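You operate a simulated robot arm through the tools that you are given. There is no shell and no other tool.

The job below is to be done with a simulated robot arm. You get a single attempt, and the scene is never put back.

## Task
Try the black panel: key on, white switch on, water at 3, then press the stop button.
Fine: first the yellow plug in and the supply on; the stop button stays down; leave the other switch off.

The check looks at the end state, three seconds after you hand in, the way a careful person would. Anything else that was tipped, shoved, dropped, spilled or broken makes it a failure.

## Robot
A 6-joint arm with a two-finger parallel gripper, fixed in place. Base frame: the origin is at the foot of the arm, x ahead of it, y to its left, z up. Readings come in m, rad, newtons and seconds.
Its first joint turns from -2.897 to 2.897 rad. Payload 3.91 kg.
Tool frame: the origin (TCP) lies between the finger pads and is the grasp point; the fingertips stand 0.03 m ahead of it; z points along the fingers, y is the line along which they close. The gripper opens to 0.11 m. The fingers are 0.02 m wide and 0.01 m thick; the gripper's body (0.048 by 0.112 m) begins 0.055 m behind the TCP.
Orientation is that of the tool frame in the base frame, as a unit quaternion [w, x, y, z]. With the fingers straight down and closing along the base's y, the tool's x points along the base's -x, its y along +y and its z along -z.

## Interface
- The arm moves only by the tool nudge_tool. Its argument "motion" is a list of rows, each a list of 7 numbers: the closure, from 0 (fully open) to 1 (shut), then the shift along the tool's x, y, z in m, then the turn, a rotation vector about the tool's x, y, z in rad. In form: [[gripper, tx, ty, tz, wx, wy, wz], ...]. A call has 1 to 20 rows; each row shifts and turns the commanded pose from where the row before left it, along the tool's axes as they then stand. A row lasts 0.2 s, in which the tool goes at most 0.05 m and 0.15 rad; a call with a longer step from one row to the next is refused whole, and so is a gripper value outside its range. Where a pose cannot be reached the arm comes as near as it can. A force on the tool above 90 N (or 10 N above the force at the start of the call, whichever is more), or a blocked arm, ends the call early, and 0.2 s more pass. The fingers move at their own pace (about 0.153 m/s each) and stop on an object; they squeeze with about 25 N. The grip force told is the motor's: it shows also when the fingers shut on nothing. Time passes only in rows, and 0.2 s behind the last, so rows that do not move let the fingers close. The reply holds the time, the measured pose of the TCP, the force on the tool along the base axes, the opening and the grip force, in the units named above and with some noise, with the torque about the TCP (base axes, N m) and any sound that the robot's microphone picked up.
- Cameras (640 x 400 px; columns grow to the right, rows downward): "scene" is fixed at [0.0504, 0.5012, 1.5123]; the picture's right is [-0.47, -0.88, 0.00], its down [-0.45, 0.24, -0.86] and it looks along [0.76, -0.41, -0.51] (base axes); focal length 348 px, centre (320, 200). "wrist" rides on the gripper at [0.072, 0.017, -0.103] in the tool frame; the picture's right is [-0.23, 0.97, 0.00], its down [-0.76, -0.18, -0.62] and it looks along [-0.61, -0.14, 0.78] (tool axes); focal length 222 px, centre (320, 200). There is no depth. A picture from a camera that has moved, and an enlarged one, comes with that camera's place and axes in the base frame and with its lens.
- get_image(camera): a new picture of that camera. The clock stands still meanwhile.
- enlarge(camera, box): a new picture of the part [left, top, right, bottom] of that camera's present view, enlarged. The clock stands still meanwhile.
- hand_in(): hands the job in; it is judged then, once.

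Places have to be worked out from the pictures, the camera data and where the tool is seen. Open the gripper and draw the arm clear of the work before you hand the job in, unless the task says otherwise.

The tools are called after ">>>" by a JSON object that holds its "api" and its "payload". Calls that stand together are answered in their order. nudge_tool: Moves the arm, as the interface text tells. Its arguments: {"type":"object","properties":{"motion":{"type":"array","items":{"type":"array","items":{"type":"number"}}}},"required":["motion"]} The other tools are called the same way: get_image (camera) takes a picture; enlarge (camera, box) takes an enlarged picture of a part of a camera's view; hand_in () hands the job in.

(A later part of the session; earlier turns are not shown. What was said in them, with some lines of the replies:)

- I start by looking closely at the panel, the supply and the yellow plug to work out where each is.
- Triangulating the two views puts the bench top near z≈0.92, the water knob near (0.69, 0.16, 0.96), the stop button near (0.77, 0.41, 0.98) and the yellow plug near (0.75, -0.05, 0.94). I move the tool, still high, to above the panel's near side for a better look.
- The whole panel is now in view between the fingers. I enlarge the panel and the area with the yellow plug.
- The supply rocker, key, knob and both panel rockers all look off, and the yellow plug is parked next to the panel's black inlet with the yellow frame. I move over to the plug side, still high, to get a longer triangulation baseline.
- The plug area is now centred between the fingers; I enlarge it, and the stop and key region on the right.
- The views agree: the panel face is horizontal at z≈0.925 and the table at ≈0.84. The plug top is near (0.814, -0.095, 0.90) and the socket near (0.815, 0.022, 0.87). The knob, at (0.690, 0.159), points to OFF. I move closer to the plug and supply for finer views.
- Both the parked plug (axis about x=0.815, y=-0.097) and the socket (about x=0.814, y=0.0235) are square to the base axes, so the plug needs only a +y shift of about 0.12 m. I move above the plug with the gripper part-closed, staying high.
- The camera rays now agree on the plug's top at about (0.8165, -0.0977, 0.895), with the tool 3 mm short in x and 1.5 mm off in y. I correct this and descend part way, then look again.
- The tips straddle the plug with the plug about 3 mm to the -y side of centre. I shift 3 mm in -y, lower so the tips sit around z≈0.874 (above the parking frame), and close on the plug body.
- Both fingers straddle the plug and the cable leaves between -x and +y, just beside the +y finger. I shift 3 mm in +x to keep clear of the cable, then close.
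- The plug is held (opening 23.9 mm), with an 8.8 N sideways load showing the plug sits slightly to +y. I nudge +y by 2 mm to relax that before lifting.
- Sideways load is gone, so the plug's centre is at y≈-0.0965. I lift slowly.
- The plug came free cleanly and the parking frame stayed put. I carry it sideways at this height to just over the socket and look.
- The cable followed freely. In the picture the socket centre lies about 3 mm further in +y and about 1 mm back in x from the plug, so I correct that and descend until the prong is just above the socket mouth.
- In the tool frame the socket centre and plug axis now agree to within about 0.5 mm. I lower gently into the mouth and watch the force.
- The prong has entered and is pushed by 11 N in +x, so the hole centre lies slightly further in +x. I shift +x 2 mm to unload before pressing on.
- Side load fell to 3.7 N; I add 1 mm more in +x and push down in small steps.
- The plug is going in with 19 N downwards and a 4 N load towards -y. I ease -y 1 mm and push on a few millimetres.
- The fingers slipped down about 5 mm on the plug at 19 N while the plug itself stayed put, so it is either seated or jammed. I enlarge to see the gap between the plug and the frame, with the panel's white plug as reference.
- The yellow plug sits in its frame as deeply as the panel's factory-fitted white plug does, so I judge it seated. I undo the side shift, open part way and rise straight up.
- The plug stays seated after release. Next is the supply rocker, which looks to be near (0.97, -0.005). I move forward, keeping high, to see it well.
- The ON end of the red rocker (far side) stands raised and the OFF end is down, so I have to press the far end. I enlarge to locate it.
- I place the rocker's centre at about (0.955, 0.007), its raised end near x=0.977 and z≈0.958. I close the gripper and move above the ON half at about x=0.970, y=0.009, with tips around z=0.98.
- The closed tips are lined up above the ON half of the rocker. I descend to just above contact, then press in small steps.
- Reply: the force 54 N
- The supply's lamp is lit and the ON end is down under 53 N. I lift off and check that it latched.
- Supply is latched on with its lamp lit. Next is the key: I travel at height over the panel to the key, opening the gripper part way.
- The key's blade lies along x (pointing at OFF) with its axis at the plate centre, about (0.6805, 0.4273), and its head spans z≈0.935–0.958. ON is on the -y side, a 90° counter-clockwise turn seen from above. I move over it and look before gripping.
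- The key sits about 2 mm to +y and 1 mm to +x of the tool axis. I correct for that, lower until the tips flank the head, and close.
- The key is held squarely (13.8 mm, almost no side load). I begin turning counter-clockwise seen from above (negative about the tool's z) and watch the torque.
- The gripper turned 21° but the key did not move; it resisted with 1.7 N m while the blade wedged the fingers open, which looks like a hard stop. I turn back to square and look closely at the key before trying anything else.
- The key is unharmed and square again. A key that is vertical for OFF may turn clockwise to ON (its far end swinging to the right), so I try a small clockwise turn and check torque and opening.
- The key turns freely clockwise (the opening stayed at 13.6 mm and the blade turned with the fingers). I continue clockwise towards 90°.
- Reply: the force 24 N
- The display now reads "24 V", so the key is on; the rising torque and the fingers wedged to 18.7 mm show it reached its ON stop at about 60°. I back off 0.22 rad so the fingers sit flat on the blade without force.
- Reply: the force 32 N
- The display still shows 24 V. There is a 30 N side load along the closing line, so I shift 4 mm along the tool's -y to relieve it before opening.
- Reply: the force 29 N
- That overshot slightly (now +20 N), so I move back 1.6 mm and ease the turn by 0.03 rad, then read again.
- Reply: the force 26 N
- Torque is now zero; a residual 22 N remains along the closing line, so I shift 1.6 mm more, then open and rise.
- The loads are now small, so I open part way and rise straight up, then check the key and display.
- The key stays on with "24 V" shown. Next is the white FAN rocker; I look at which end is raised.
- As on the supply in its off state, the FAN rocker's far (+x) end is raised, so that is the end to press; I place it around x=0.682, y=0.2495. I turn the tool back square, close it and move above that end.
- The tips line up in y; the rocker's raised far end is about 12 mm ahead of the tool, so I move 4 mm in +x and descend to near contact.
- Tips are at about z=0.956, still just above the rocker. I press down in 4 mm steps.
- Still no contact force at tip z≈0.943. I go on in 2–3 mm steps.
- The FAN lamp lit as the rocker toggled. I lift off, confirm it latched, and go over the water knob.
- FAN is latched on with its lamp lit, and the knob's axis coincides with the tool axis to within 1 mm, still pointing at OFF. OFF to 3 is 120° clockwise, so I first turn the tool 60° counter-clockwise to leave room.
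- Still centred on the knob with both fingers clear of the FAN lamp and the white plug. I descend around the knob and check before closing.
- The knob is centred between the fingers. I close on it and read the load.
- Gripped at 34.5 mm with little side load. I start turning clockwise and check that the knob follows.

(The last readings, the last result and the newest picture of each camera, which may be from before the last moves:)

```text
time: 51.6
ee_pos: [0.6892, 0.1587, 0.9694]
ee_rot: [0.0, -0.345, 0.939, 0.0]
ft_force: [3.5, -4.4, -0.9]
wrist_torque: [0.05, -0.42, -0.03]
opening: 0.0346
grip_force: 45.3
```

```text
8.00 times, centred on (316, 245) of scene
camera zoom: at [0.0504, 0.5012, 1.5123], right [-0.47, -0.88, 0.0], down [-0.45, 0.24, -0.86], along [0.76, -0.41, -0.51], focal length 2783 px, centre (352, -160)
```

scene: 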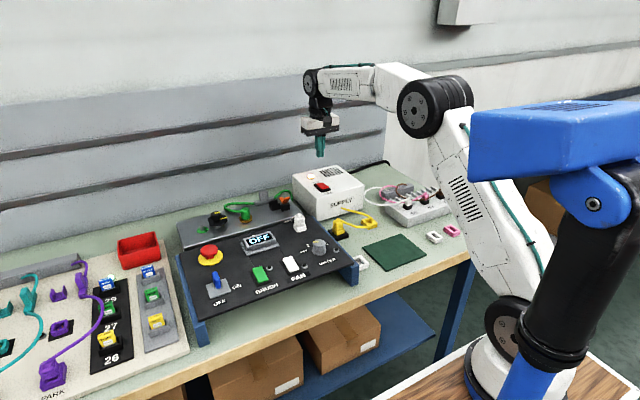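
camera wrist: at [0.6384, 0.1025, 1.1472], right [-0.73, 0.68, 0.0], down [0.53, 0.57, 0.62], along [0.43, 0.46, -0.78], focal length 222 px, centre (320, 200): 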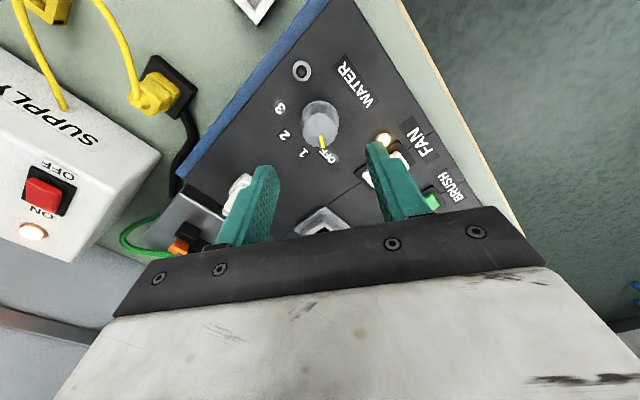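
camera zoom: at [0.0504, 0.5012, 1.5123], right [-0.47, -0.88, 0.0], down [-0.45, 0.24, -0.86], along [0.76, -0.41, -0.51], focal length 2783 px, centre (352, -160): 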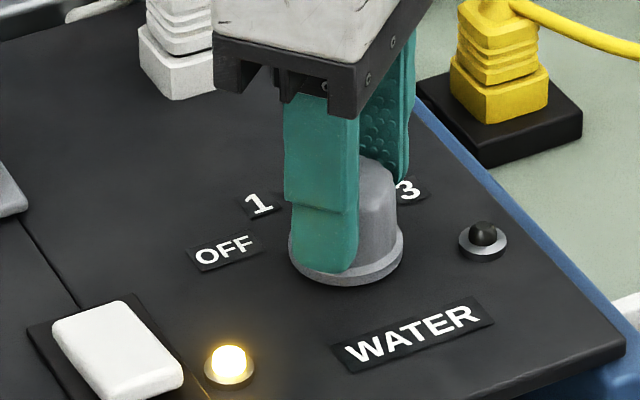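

The knob follows the gripper. I continue clockwise to about 109°, then check the pointer against the "3" mark.

>>> {"api": "nudge_tool", "payload": {"motion": [[1, 0, 0, 0, 0, 0, 0.13], [1, 0, 0, 0, 0, 0, 0.13], [1, 0, 0, 0, 0, 0, 0.13], [1, 0, 0, 0, 0, 0, 0.13], [1, 0, 0, 0, 0, 0, 0.13], [1, 0, 0, 0, 0, 0, 0.13], [1, 0, 0, 0, 0, 0, 0.13], [1, 0, 0, 0, 0, 0, 0.13], [1, 0, 0, 0, 0, 0, 0.13], [1, 0, 0, 0, 0, 0, 0.13], [1, 0, 0, 0, 0, 0, 0.13], [1, 0, 0, 0, 0, 0, 0.13], [1, 0, 0, 0, 0, 0, 0]]}}

>>> {"api": "enlarge", "payload": {"camera": "wrist", "box": [220, 60, 460, 210]}}

>>> {"api": "enlarge", "payload": {"camera": "scene", "box": [276, 220, 356, 270]}}

```text
time: 54.4
ee_pos: [0.6904, 0.1595, 0.9676]
ee_rot: [0.0, 0.414, 0.91, 0.001]
ft_force: [-5.7, 22.5, -6.7]
wrist_torque: [0.43, 0.04, 0.01]
opening: 0.0345
grip_force: 45.6
```

```text
2.67 times, centred on (340, 135) of wrist
camera zoom: at [0.6545, 0.2246, 1.071], right [0.88, 0.47, 0.0], down [0.37, -0.69, 0.62], along [0.29, -0.55, -0.78], focal length 592 px, centre (267, 373)
```

zoom: 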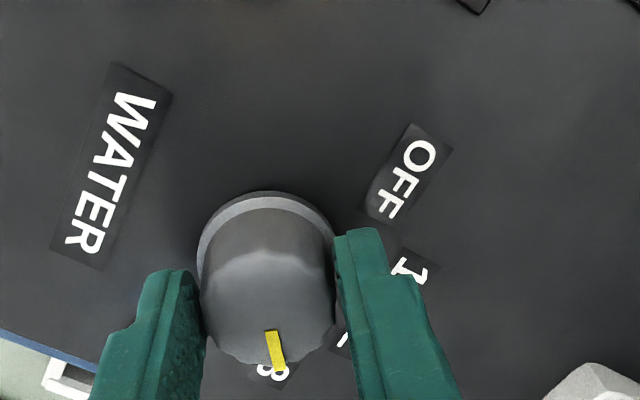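

```text
8.00 times, centred on (316, 245) of scene
camera zoom: at [0.0504, 0.5012, 1.5123], right [-0.47, -0.88, 0.0], down [-0.45, 0.24, -0.86], along [0.76, -0.41, -0.51], focal length 2783 px, centre (352, -160)
```

zoom: 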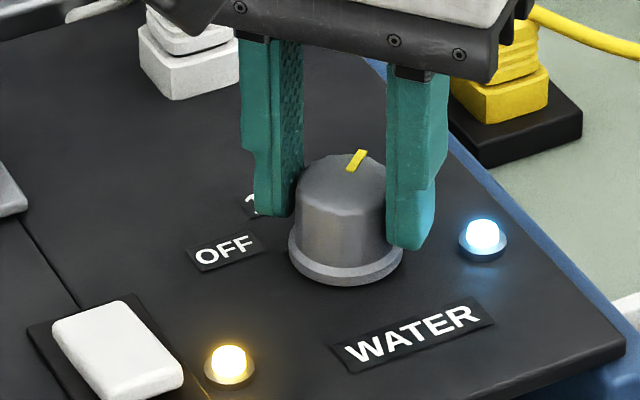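

The water lamp lit and the pointer is near 3, about 109° turned. I add the remaining 11° and watch for the end stop.

>>> {"api": "nudge_tool", "payload": {"motion": [[1, 0, 0, 0, 0, 0, 0.1], [1, 0, 0, 0, 0, 0, 0.094], [1, 0, 0, 0, 0, 0, 0]]}}

>>> {"api": "enlarge", "payload": {"camera": "wrist", "box": [220, 60, 460, 210]}}

>>> {"api": "enlarge", "payload": {"camera": "scene", "box": [276, 220, 356, 270]}}

```text
time: 55.2
ee_pos: [0.6893, 0.1602, 0.9686]
ee_rot: [0.0, 0.5, 0.866, 0.001]
ft_force: [2.7, 24.5, -10.0]
wrist_torque: [0.65, -0.28, 0.56]
opening: 0.0343
grip_force: 45.2
```

```text
2.67 times, centred on (340, 135) of wrist
camera zoom: at [0.6682, 0.2297, 1.0714], right [0.96, 0.29, 0.0], down [0.23, -0.75, 0.62], along [0.18, -0.6, -0.78], focal length 592 px, centre (267, 373)
```

zoom: 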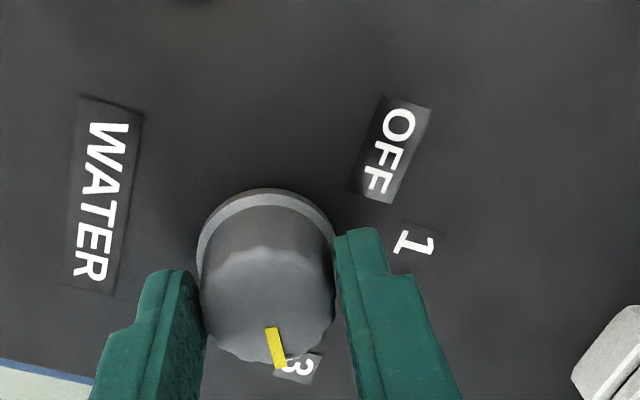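

```text
8.00 times, centred on (316, 245) of scene
camera zoom: at [0.0504, 0.5012, 1.5123], right [-0.47, -0.88, 0.0], down [-0.45, 0.24, -0.86], along [0.76, -0.41, -0.51], focal length 2783 px, centre (352, -160)
```

zoom: 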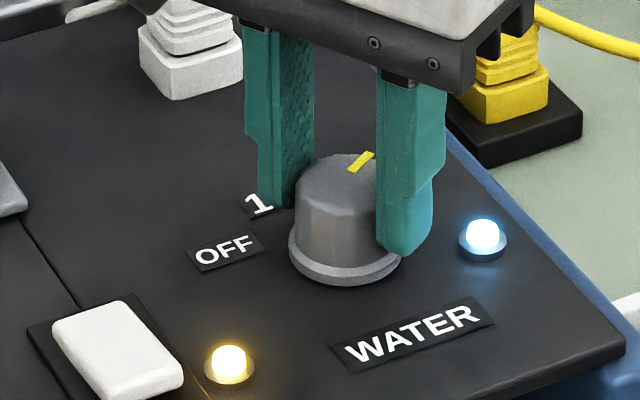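

The pointer lies on 3 and a 0.56 N m reaction shows the end stop. I ease the side load, open the fingers and rise.

>>> {"api": "nudge_tool", "payload": {"motion": [[1, 0.001, 0.001, 0, 0, 0, 0], [1, 0, 0, 0, 0, 0, 0], [0.7, 0, 0, 0, 0, 0, 0], [0.45, 0, 0, 0, 0, 0, 0], [0.45, 0, 0, 0, 0, 0, 0], [0.45, 0, 0, -0.02, 0, 0, 0], [0.45, 0, 0, -0.04, 0, 0, 0], [0.45, 0, 0, -0.045, 0, 0, 0], [0.45, 0, 0, 0, 0, 0, 0]]}}

>>> {"api": "enlarge", "payload": {"camera": "scene", "box": [286, 228, 350, 268]}}

>>> {"api": "enlarge", "payload": {"camera": "wrist", "box": [220, 60, 460, 210]}}

>>> {"api": "enlarge", "payload": {"camera": "scene", "box": [190, 215, 350, 315]}}

```text
time: 57.2
ee_pos: [0.6888, 0.1623, 1.0751]
ee_rot: [0.001, 0.5, 0.866, 0.0]
ft_force: [0.1, 1.0, -0.2]
wrist_torque: [0.0, -0.02, 0.0]
opening: 0.0608
grip_force: 0.0
```

```text
10.00 times, centred on (318, 248) of scene
camera zoom: at [0.0504, 0.5012, 1.5123], right [-0.47, -0.88, 0.0], down [-0.45, 0.24, -0.86], along [0.76, -0.41, -0.51], focal length 3478 px, centre (340, -280)
```

zoom: 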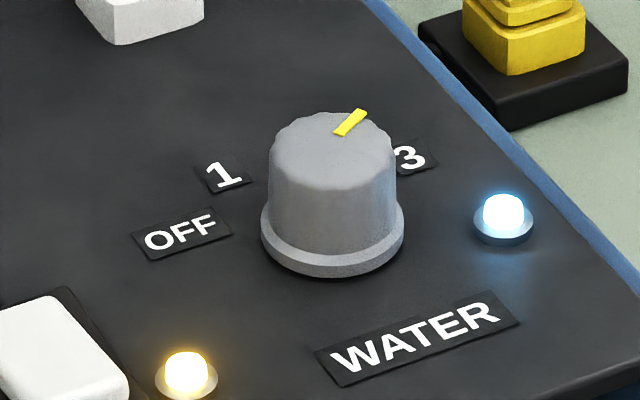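

```text
2.67 times, centred on (340, 135) of wrist
camera zoom: at [0.6682, 0.2312, 1.1781], right [0.96, 0.29, 0.0], down [0.23, -0.75, 0.62], along [0.18, -0.6, -0.78], focal length 592 px, centre (267, 373)
```

zoom: 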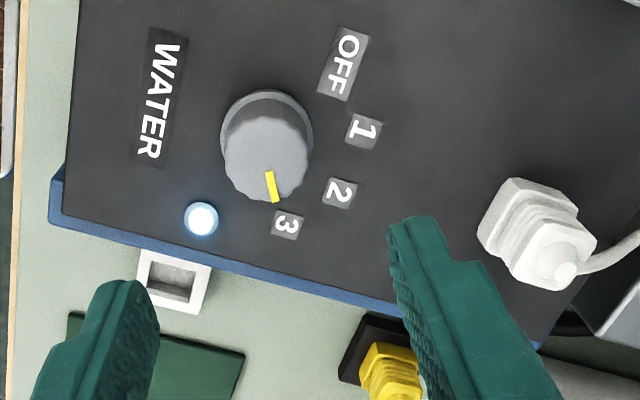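

```text
4.00 times, centred on (270, 265) of scene
camera zoom: at [0.0504, 0.5012, 1.5123], right [-0.47, -0.88, 0.0], down [-0.45, 0.24, -0.86], along [0.76, -0.41, -0.51], focal length 1391 px, centre (520, -60)
```

zoom: 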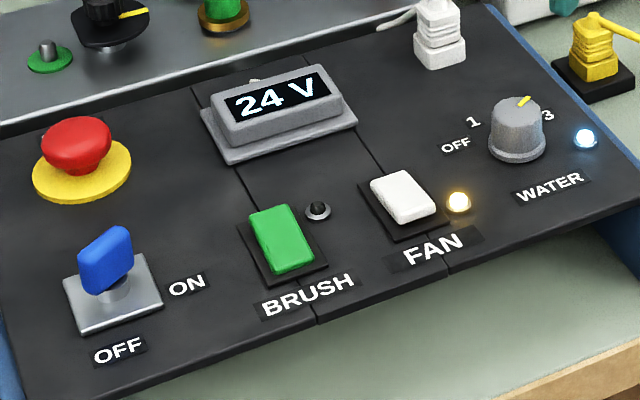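

The knob rests on 3 (pointer at about -59°, mark at -60°) with its lamp lit, and brush stays off. Now the stop button: I turn the tool back square and move near it at height for a precise look.

>>> {"api": "nudge_tool", "payload": {"motion": [[0.45, 0, 0, -0.01, 0, 0, -0.131], [0.45, 0, 0, -0.01, 0, 0, -0.131], [0.45, 0, 0, -0.01, 0, 0, -0.131], [0.45, 0, 0, 0, 0, 0, -0.131], [0.45, 0, 0, 0, 0, 0, -0.131], [0.45, 0, 0, 0, 0, 0, -0.131], [0.45, 0, 0, 0, 0, 0, -0.131], [0.45, 0, 0, 0, 0, 0, -0.13], [0.45, -0.0117, 0.039, 0, 0, 0, 0], [0.45, -0.0117, 0.039, 0, 0, 0, 0], [0.45, -0.0117, 0.039, 0, 0, 0, 0], [0.45, -0.0117, 0.039, 0, 0, 0, 0], [0.45, -0.0117, 0.039, 0, 0, 0, 0], [0.45, -0.0117, 0.039, 0, 0, 0, 0], [0.45, 0, 0, 0, 0, 0, 0]]}}

>>> {"api": "get_image", "payload": {"camera": "wrist"}}

>>> {"api": "enlarge", "payload": {"camera": "wrist", "box": [220, 60, 460, 210]}}

>>> {"api": "enlarge", "payload": {"camera": "scene", "box": [180, 235, 244, 275]}}

```text
time: 60.4
ee_pos: [0.761, 0.3949, 1.105]
ee_rot: [0.0, -0.001, 1.0, 0.0]
ft_force: [-0.7, 0.1, 0.2]
wrist_torque: [-0.01, -0.02, -0.03]
opening: 0.0606
grip_force: 0.1
```

```text
taken
camera wrist: at [0.6885, 0.4092, 1.2072], right [0.23, 0.97, 0.0], down [0.76, -0.18, 0.62], along [0.61, -0.14, -0.78], focal length 222 px, centre (320, 200)
```

wrist: 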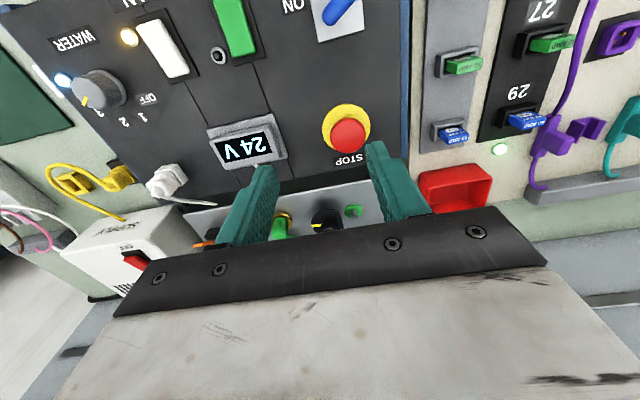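

```text
2.67 times, centred on (340, 135) of wrist
camera zoom: at [0.6885, 0.4092, 1.2072], right [0.23, 0.97, 0.0], down [0.76, -0.18, 0.62], along [0.61, -0.14, -0.78], focal length 592 px, centre (267, 373)
```

zoom: 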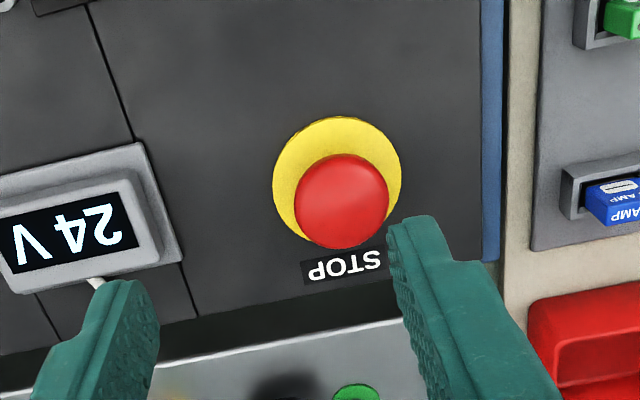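

```text
10.00 times, centred on (212, 255) of scene
camera zoom: at [0.0504, 0.5012, 1.5123], right [-0.47, -0.88, 0.0], down [-0.45, 0.24, -0.86], along [0.76, -0.41, -0.51], focal length 3478 px, centre (1400, -350)
```

zoom: 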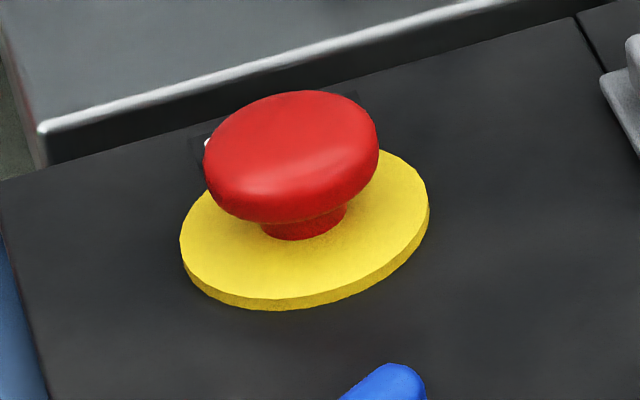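

The stop button's axis is near (0.797, 0.4195) with its cap top around z≈0.96. I close the gripper and move directly above it with the tips about 3 cm clear.

>>> {"api": "nudge_tool", "payload": {"motion": [[1, -0.0182, 0.0122, 0.01, 0, 0, 0], [1, -0.0182, 0.0122, 0.025, 0, 0, 0], [1, 0, 0, 0.025, 0, 0, 0], [1, 0, 0, 0.02, 0, 0, 0], [1, 0, 0, 0, 0, 0, 0]]}}

>>> {"api": "enlarge", "payload": {"camera": "wrist", "box": [220, 60, 460, 210]}}

>>> {"api": "enlarge", "payload": {"camera": "scene", "box": [170, 225, 250, 275]}}

```text
time: 61.6
ee_pos: [0.7957, 0.4193, 1.0269]
ee_rot: [0.0, 0.0, 1.0, 0.0]
ft_force: [0.4, 0.1, 0.4]
wrist_torque: [-0.03, -0.01, 0.0]
opening: 0.0001
grip_force: 25.4
```

```text
2.67 times, centred on (340, 135) of wrist
camera zoom: at [0.7243, 0.4341, 1.1283], right [0.23, 0.97, 0.0], down [0.76, -0.18, 0.62], along [0.61, -0.14, -0.78], focal length 592 px, centre (267, 373)
```

zoom: 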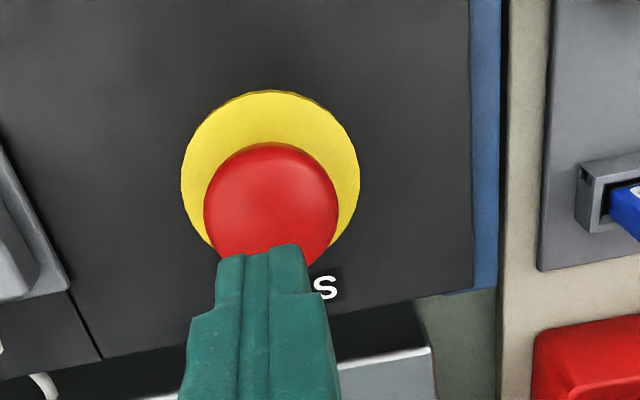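

```text
8.00 times, centred on (210, 250) of scene
camera zoom: at [0.0504, 0.5012, 1.5123], right [-0.47, -0.88, 0.0], down [-0.45, 0.24, -0.86], along [0.76, -0.41, -0.51], focal length 2783 px, centre (1200, -200)
```

zoom: 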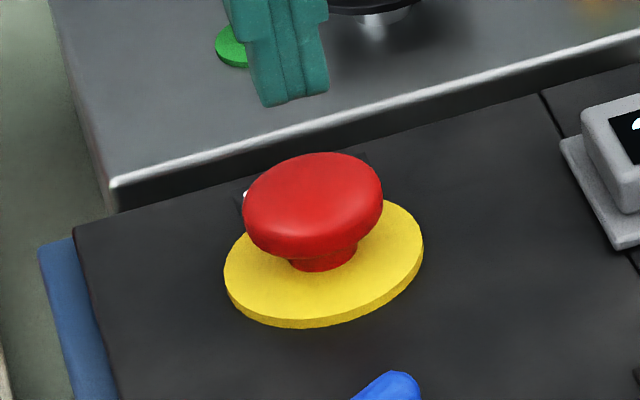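

The tips are centred over the cap to within 2 mm. I correct 1.5 mm in +x and lower to near contact.

>>> {"api": "nudge_tool", "payload": {"motion": [[1, -0.0015, 0.0005, 0.01, 0, 0, 0], [1, 0, 0, 0.01, 0, 0, 0], [1, 0, 0, 0.005, 0, 0, 0], [1, 0, 0, 0.004, 0, 0, 0], [1, 0, 0, 0, 0, 0, 0]]}}

>>> {"api": "enlarge", "payload": {"camera": "scene", "box": [170, 225, 250, 275]}}

```text
time: 62.8
ee_pos: [0.7972, 0.4184, 0.9953]
ee_rot: [0.0, 0.001, 1.0, 0.0]
ft_force: [-0.6, -0.4, 0.4]
wrist_torque: [0.04, -0.01, 0.0]
opening: 0.0002
grip_force: 25.1
```

```text
8.00 times, centred on (210, 250) of scene
camera zoom: at [0.0504, 0.5012, 1.5123], right [-0.47, -0.88, 0.0], down [-0.45, 0.24, -0.86], along [0.76, -0.41, -0.51], focal length 2783 px, centre (1200, -200)
```

zoom: 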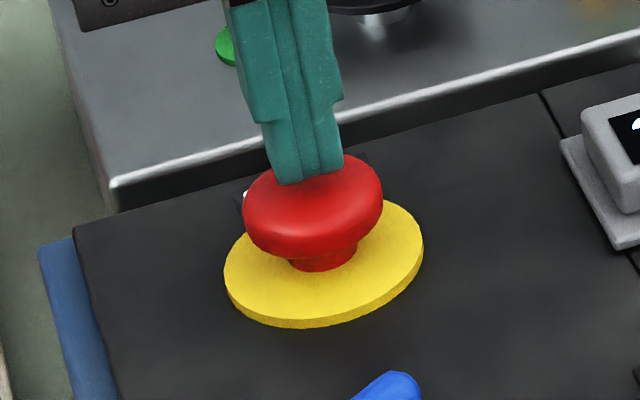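

The tips are just above the centre of the red cap with no contact yet. I press down in 3 mm steps.

>>> {"api": "nudge_tool", "payload": {"motion": [[1, 0, 0, 0.003, 0, 0, 0], [1, 0, 0, 0.003, 0, 0, 0], [1, 0, 0, 0.003, 0, 0, 0], [1, 0, 0, 0, 0, 0, 0]]}}

>>> {"api": "enlarge", "payload": {"camera": "scene", "box": [170, 225, 250, 275]}}

```text
time: 63.8
ee_pos: [0.7977, 0.4191, 0.9854]
ee_rot: [0.0, 0.0, 1.0, 0.0]
ft_force: [0.4, -1.2, 1.4]
wrist_torque: [0.01, 0.0, 0.05]
opening: 0.0002
grip_force: 25.4
```

```text
8.00 times, centred on (210, 250) of scene
camera zoom: at [0.0504, 0.5012, 1.5123], right [-0.47, -0.88, 0.0], down [-0.45, 0.24, -0.86], along [0.76, -0.41, -0.51], focal length 2783 px, centre (1200, -200)
```

zoom: 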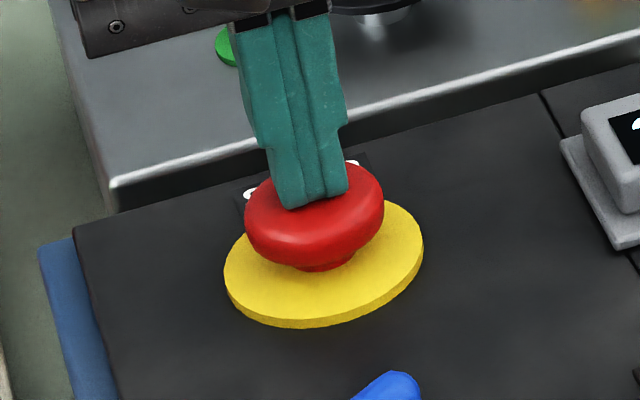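

The cap is moving down with a light force. I press on until it bottoms.

>>> {"api": "nudge_tool", "payload": {"motion": [[1, 0, 0, 0.003, 0, 0, 0], [1, 0, 0, 0.003, 0, 0, 0], [1, 0, 0, 0.002, 0, 0, 0], [1, 0, 0, 0, 0, 0, 0]]}}

>>> {"api": "enlarge", "payload": {"camera": "scene", "box": [180, 215, 340, 315]}}

```text
time: 64.8
ee_pos: [0.797, 0.4189, 0.9823]
ee_rot: [0.002, -0.001, 1.0, 0.003]
ft_force: [4.6, 2.5, 26.9]
wrist_torque: [0.07, -0.05, -0.01]
opening: 0.0
grip_force: 25.3
```

```text
4.00 times, centred on (260, 265) of scene
camera zoom: at [0.0504, 0.5012, 1.5123], right [-0.47, -0.88, 0.0], down [-0.45, 0.24, -0.86], along [0.76, -0.41, -0.51], focal length 1391 px, centre (560, -60)
```

zoom: 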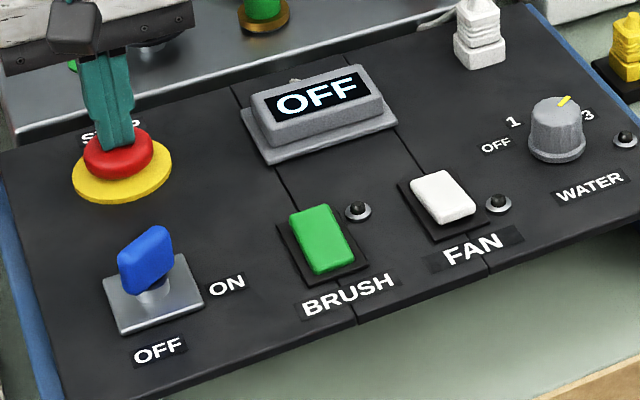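

The display went to OFF and the lamps went out, and force rose to 27 N, so the button is at the bottom. I press 1.5 mm more to be sure it latches, then lift and look.

>>> {"api": "nudge_tool", "payload": {"motion": [[1, 0, 0, 0.0015, 0, 0, 0], [1, 0, 0, 0, 0, 0, 0], [1, 0, 0, -0.01, 0, 0, 0], [1, 0, 0, -0.03, 0, 0, 0], [1, 0, 0, -0.04, 0, 0, 0], [1, 0, 0, 0, 0, 0, 0]]}}

>>> {"api": "enlarge", "payload": {"camera": "scene", "box": [180, 215, 340, 315]}}

>>> {"api": "enlarge", "payload": {"camera": "scene", "box": [170, 225, 250, 275]}}

```text
time: 66.2
ee_pos: [0.7997, 0.4213, 1.0578]
ee_rot: [-0.001, 0.0, 1.0, 0.001]
ft_force: [-0.7, -0.5, 0.1]
wrist_torque: [0.01, 0.02, 0.01]
opening: 0.0
grip_force: 24.7
```

```text
4.00 times, centred on (260, 265) of scene
camera zoom: at [0.0504, 0.5012, 1.5123], right [-0.47, -0.88, 0.0], down [-0.45, 0.24, -0.86], along [0.76, -0.41, -0.51], focal length 1391 px, centre (560, -60)
```

zoom: 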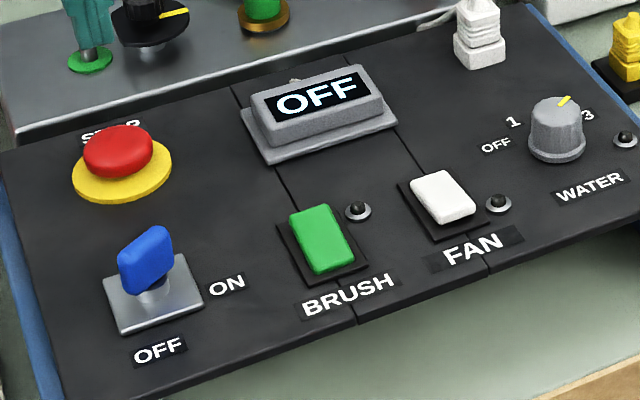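

```text
8.00 times, centred on (210, 250) of scene
camera zoom: at [0.0504, 0.5012, 1.5123], right [-0.47, -0.88, 0.0], down [-0.45, 0.24, -0.86], along [0.76, -0.41, -0.51], focal length 2783 px, centre (1200, -200)
```

zoom: 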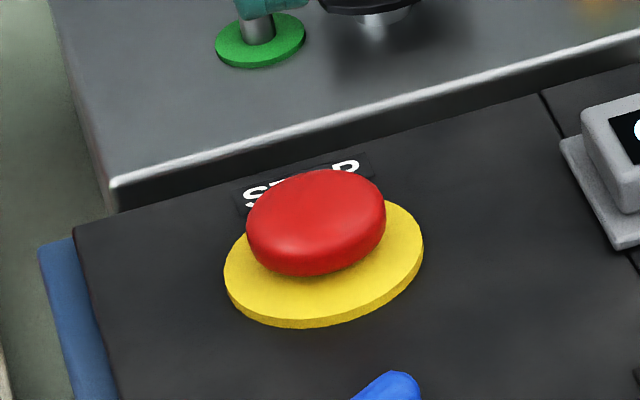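

The button stays latched down. I open the gripper, rise, and draw the arm back clear of the bench, then check everything once more.

>>> {"api": "nudge_tool", "payload": {"motion": [[1, 0, 0, -0.045, 0, 0, 0], [0.5, 0, 0, -0.045, 0, 0, 0], [0, 0, 0, -0.045, 0, 0, 0], [0, 0, 0, -0.045, 0, 0, 0], [0, 0, 0, -0.045, 0, 0, 0], [0, 0.042, -0.022, 0, 0, 0, 0], [0, 0.042, -0.022, 0, 0, 0, 0], [0, 0.042, -0.022, 0, 0, 0, 0], [0, 0.042, -0.022, 0, 0, 0, 0], [0, 0.042, -0.022, 0, 0, 0, 0], [0, 0.042, -0.022, 0, 0, 0, 0], [0, 0.042, -0.022, 0, 0, 0, 0], [0, 0.042, -0.022, 0, 0, 0, 0], [0, 0.042, -0.022, 0, 0, 0, 0], [0, 0, 0, 0, 0, 0, 0]]}}

>>> {"api": "get_image", "payload": {"camera": "scene"}}

>>> {"api": "enlarge", "payload": {"camera": "scene", "box": [290, 155, 450, 255]}}

>>> {"api": "enlarge", "payload": {"camera": "scene", "box": [180, 215, 340, 315]}}

```text
time: 69.4
ee_pos: [0.42, 0.2212, 1.2818]
ee_rot: [0.0, 0.0, 1.0, 0.0]
ft_force: [-0.4, 0.1, 0.1]
wrist_torque: [-0.01, -0.03, -0.01]
opening: 0.11
grip_force: 0.0
```

```text
taken
```

scene: 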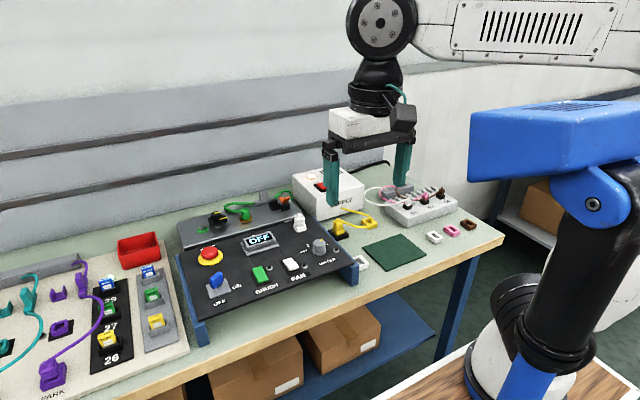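

```text
4.00 times, centred on (370, 205) of scene
camera zoom: at [0.0504, 0.5012, 1.5123], right [-0.47, -0.88, 0.0], down [-0.45, 0.24, -0.86], along [0.76, -0.41, -0.51], focal length 1391 px, centre (120, 180)
```

zoom: 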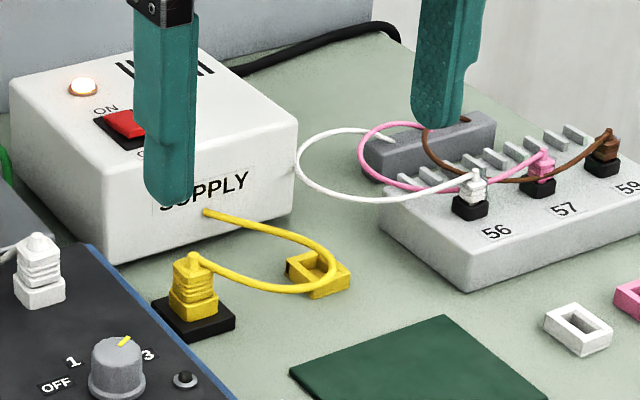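

```text
4.00 times, centred on (260, 265) of scene
camera zoom: at [0.0504, 0.5012, 1.5123], right [-0.47, -0.88, 0.0], down [-0.45, 0.24, -0.86], along [0.76, -0.41, -0.51], focal length 1391 px, centre (560, -60)
```

zoom: 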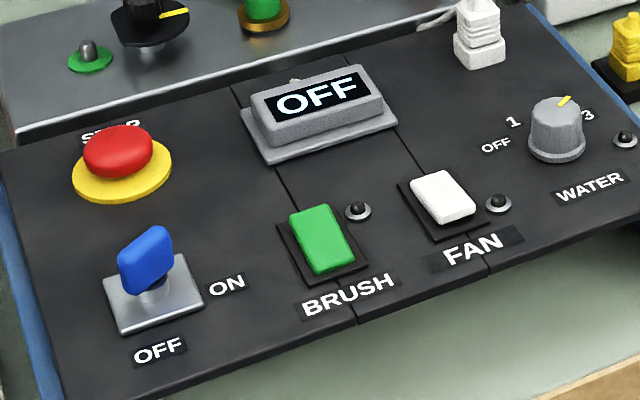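

Everything is in its end state:
- the yellow plug is seated and the supply is on with its lamp lit;
- the key is on, the FAN rocker is on, BRUSH is off, and water is at 3;
- the stop button is latched down.

Nothing else has been disturbed, the gripper is open and the arm is clear, so I hand in.

>>> {"api": "hand_in", "payload": {}}

```text
The job is handed in.
```

I ran the black panel test in the order you gave, and the job is handed in. The closing pictures show:

- **Yellow plug:** it sits in the panel's inlet as deep as the white plug already on the panel.
- **Supply:** it is on and its lamp is lit.
- **Key:** it is on. It only turns clockwise and stops at about 60°. I first tried it counter-clockwise, met a hard stop and backed off; the key did not move.
- **White FAN switch:** it is on.
- **Green BRUSH switch:** I did not touch it, and it is off.
- **Water:** the knob points at 3.
- **Stop button:** it is pressed and stays down.

The panel worked before the stop: the display read 24 V and the FAN and water lamps lit. Pressing stop turned the display to OFF and put both lamps out. I saw nothing else on the bench disturbed, and the arm is drawn back with the gripper open.
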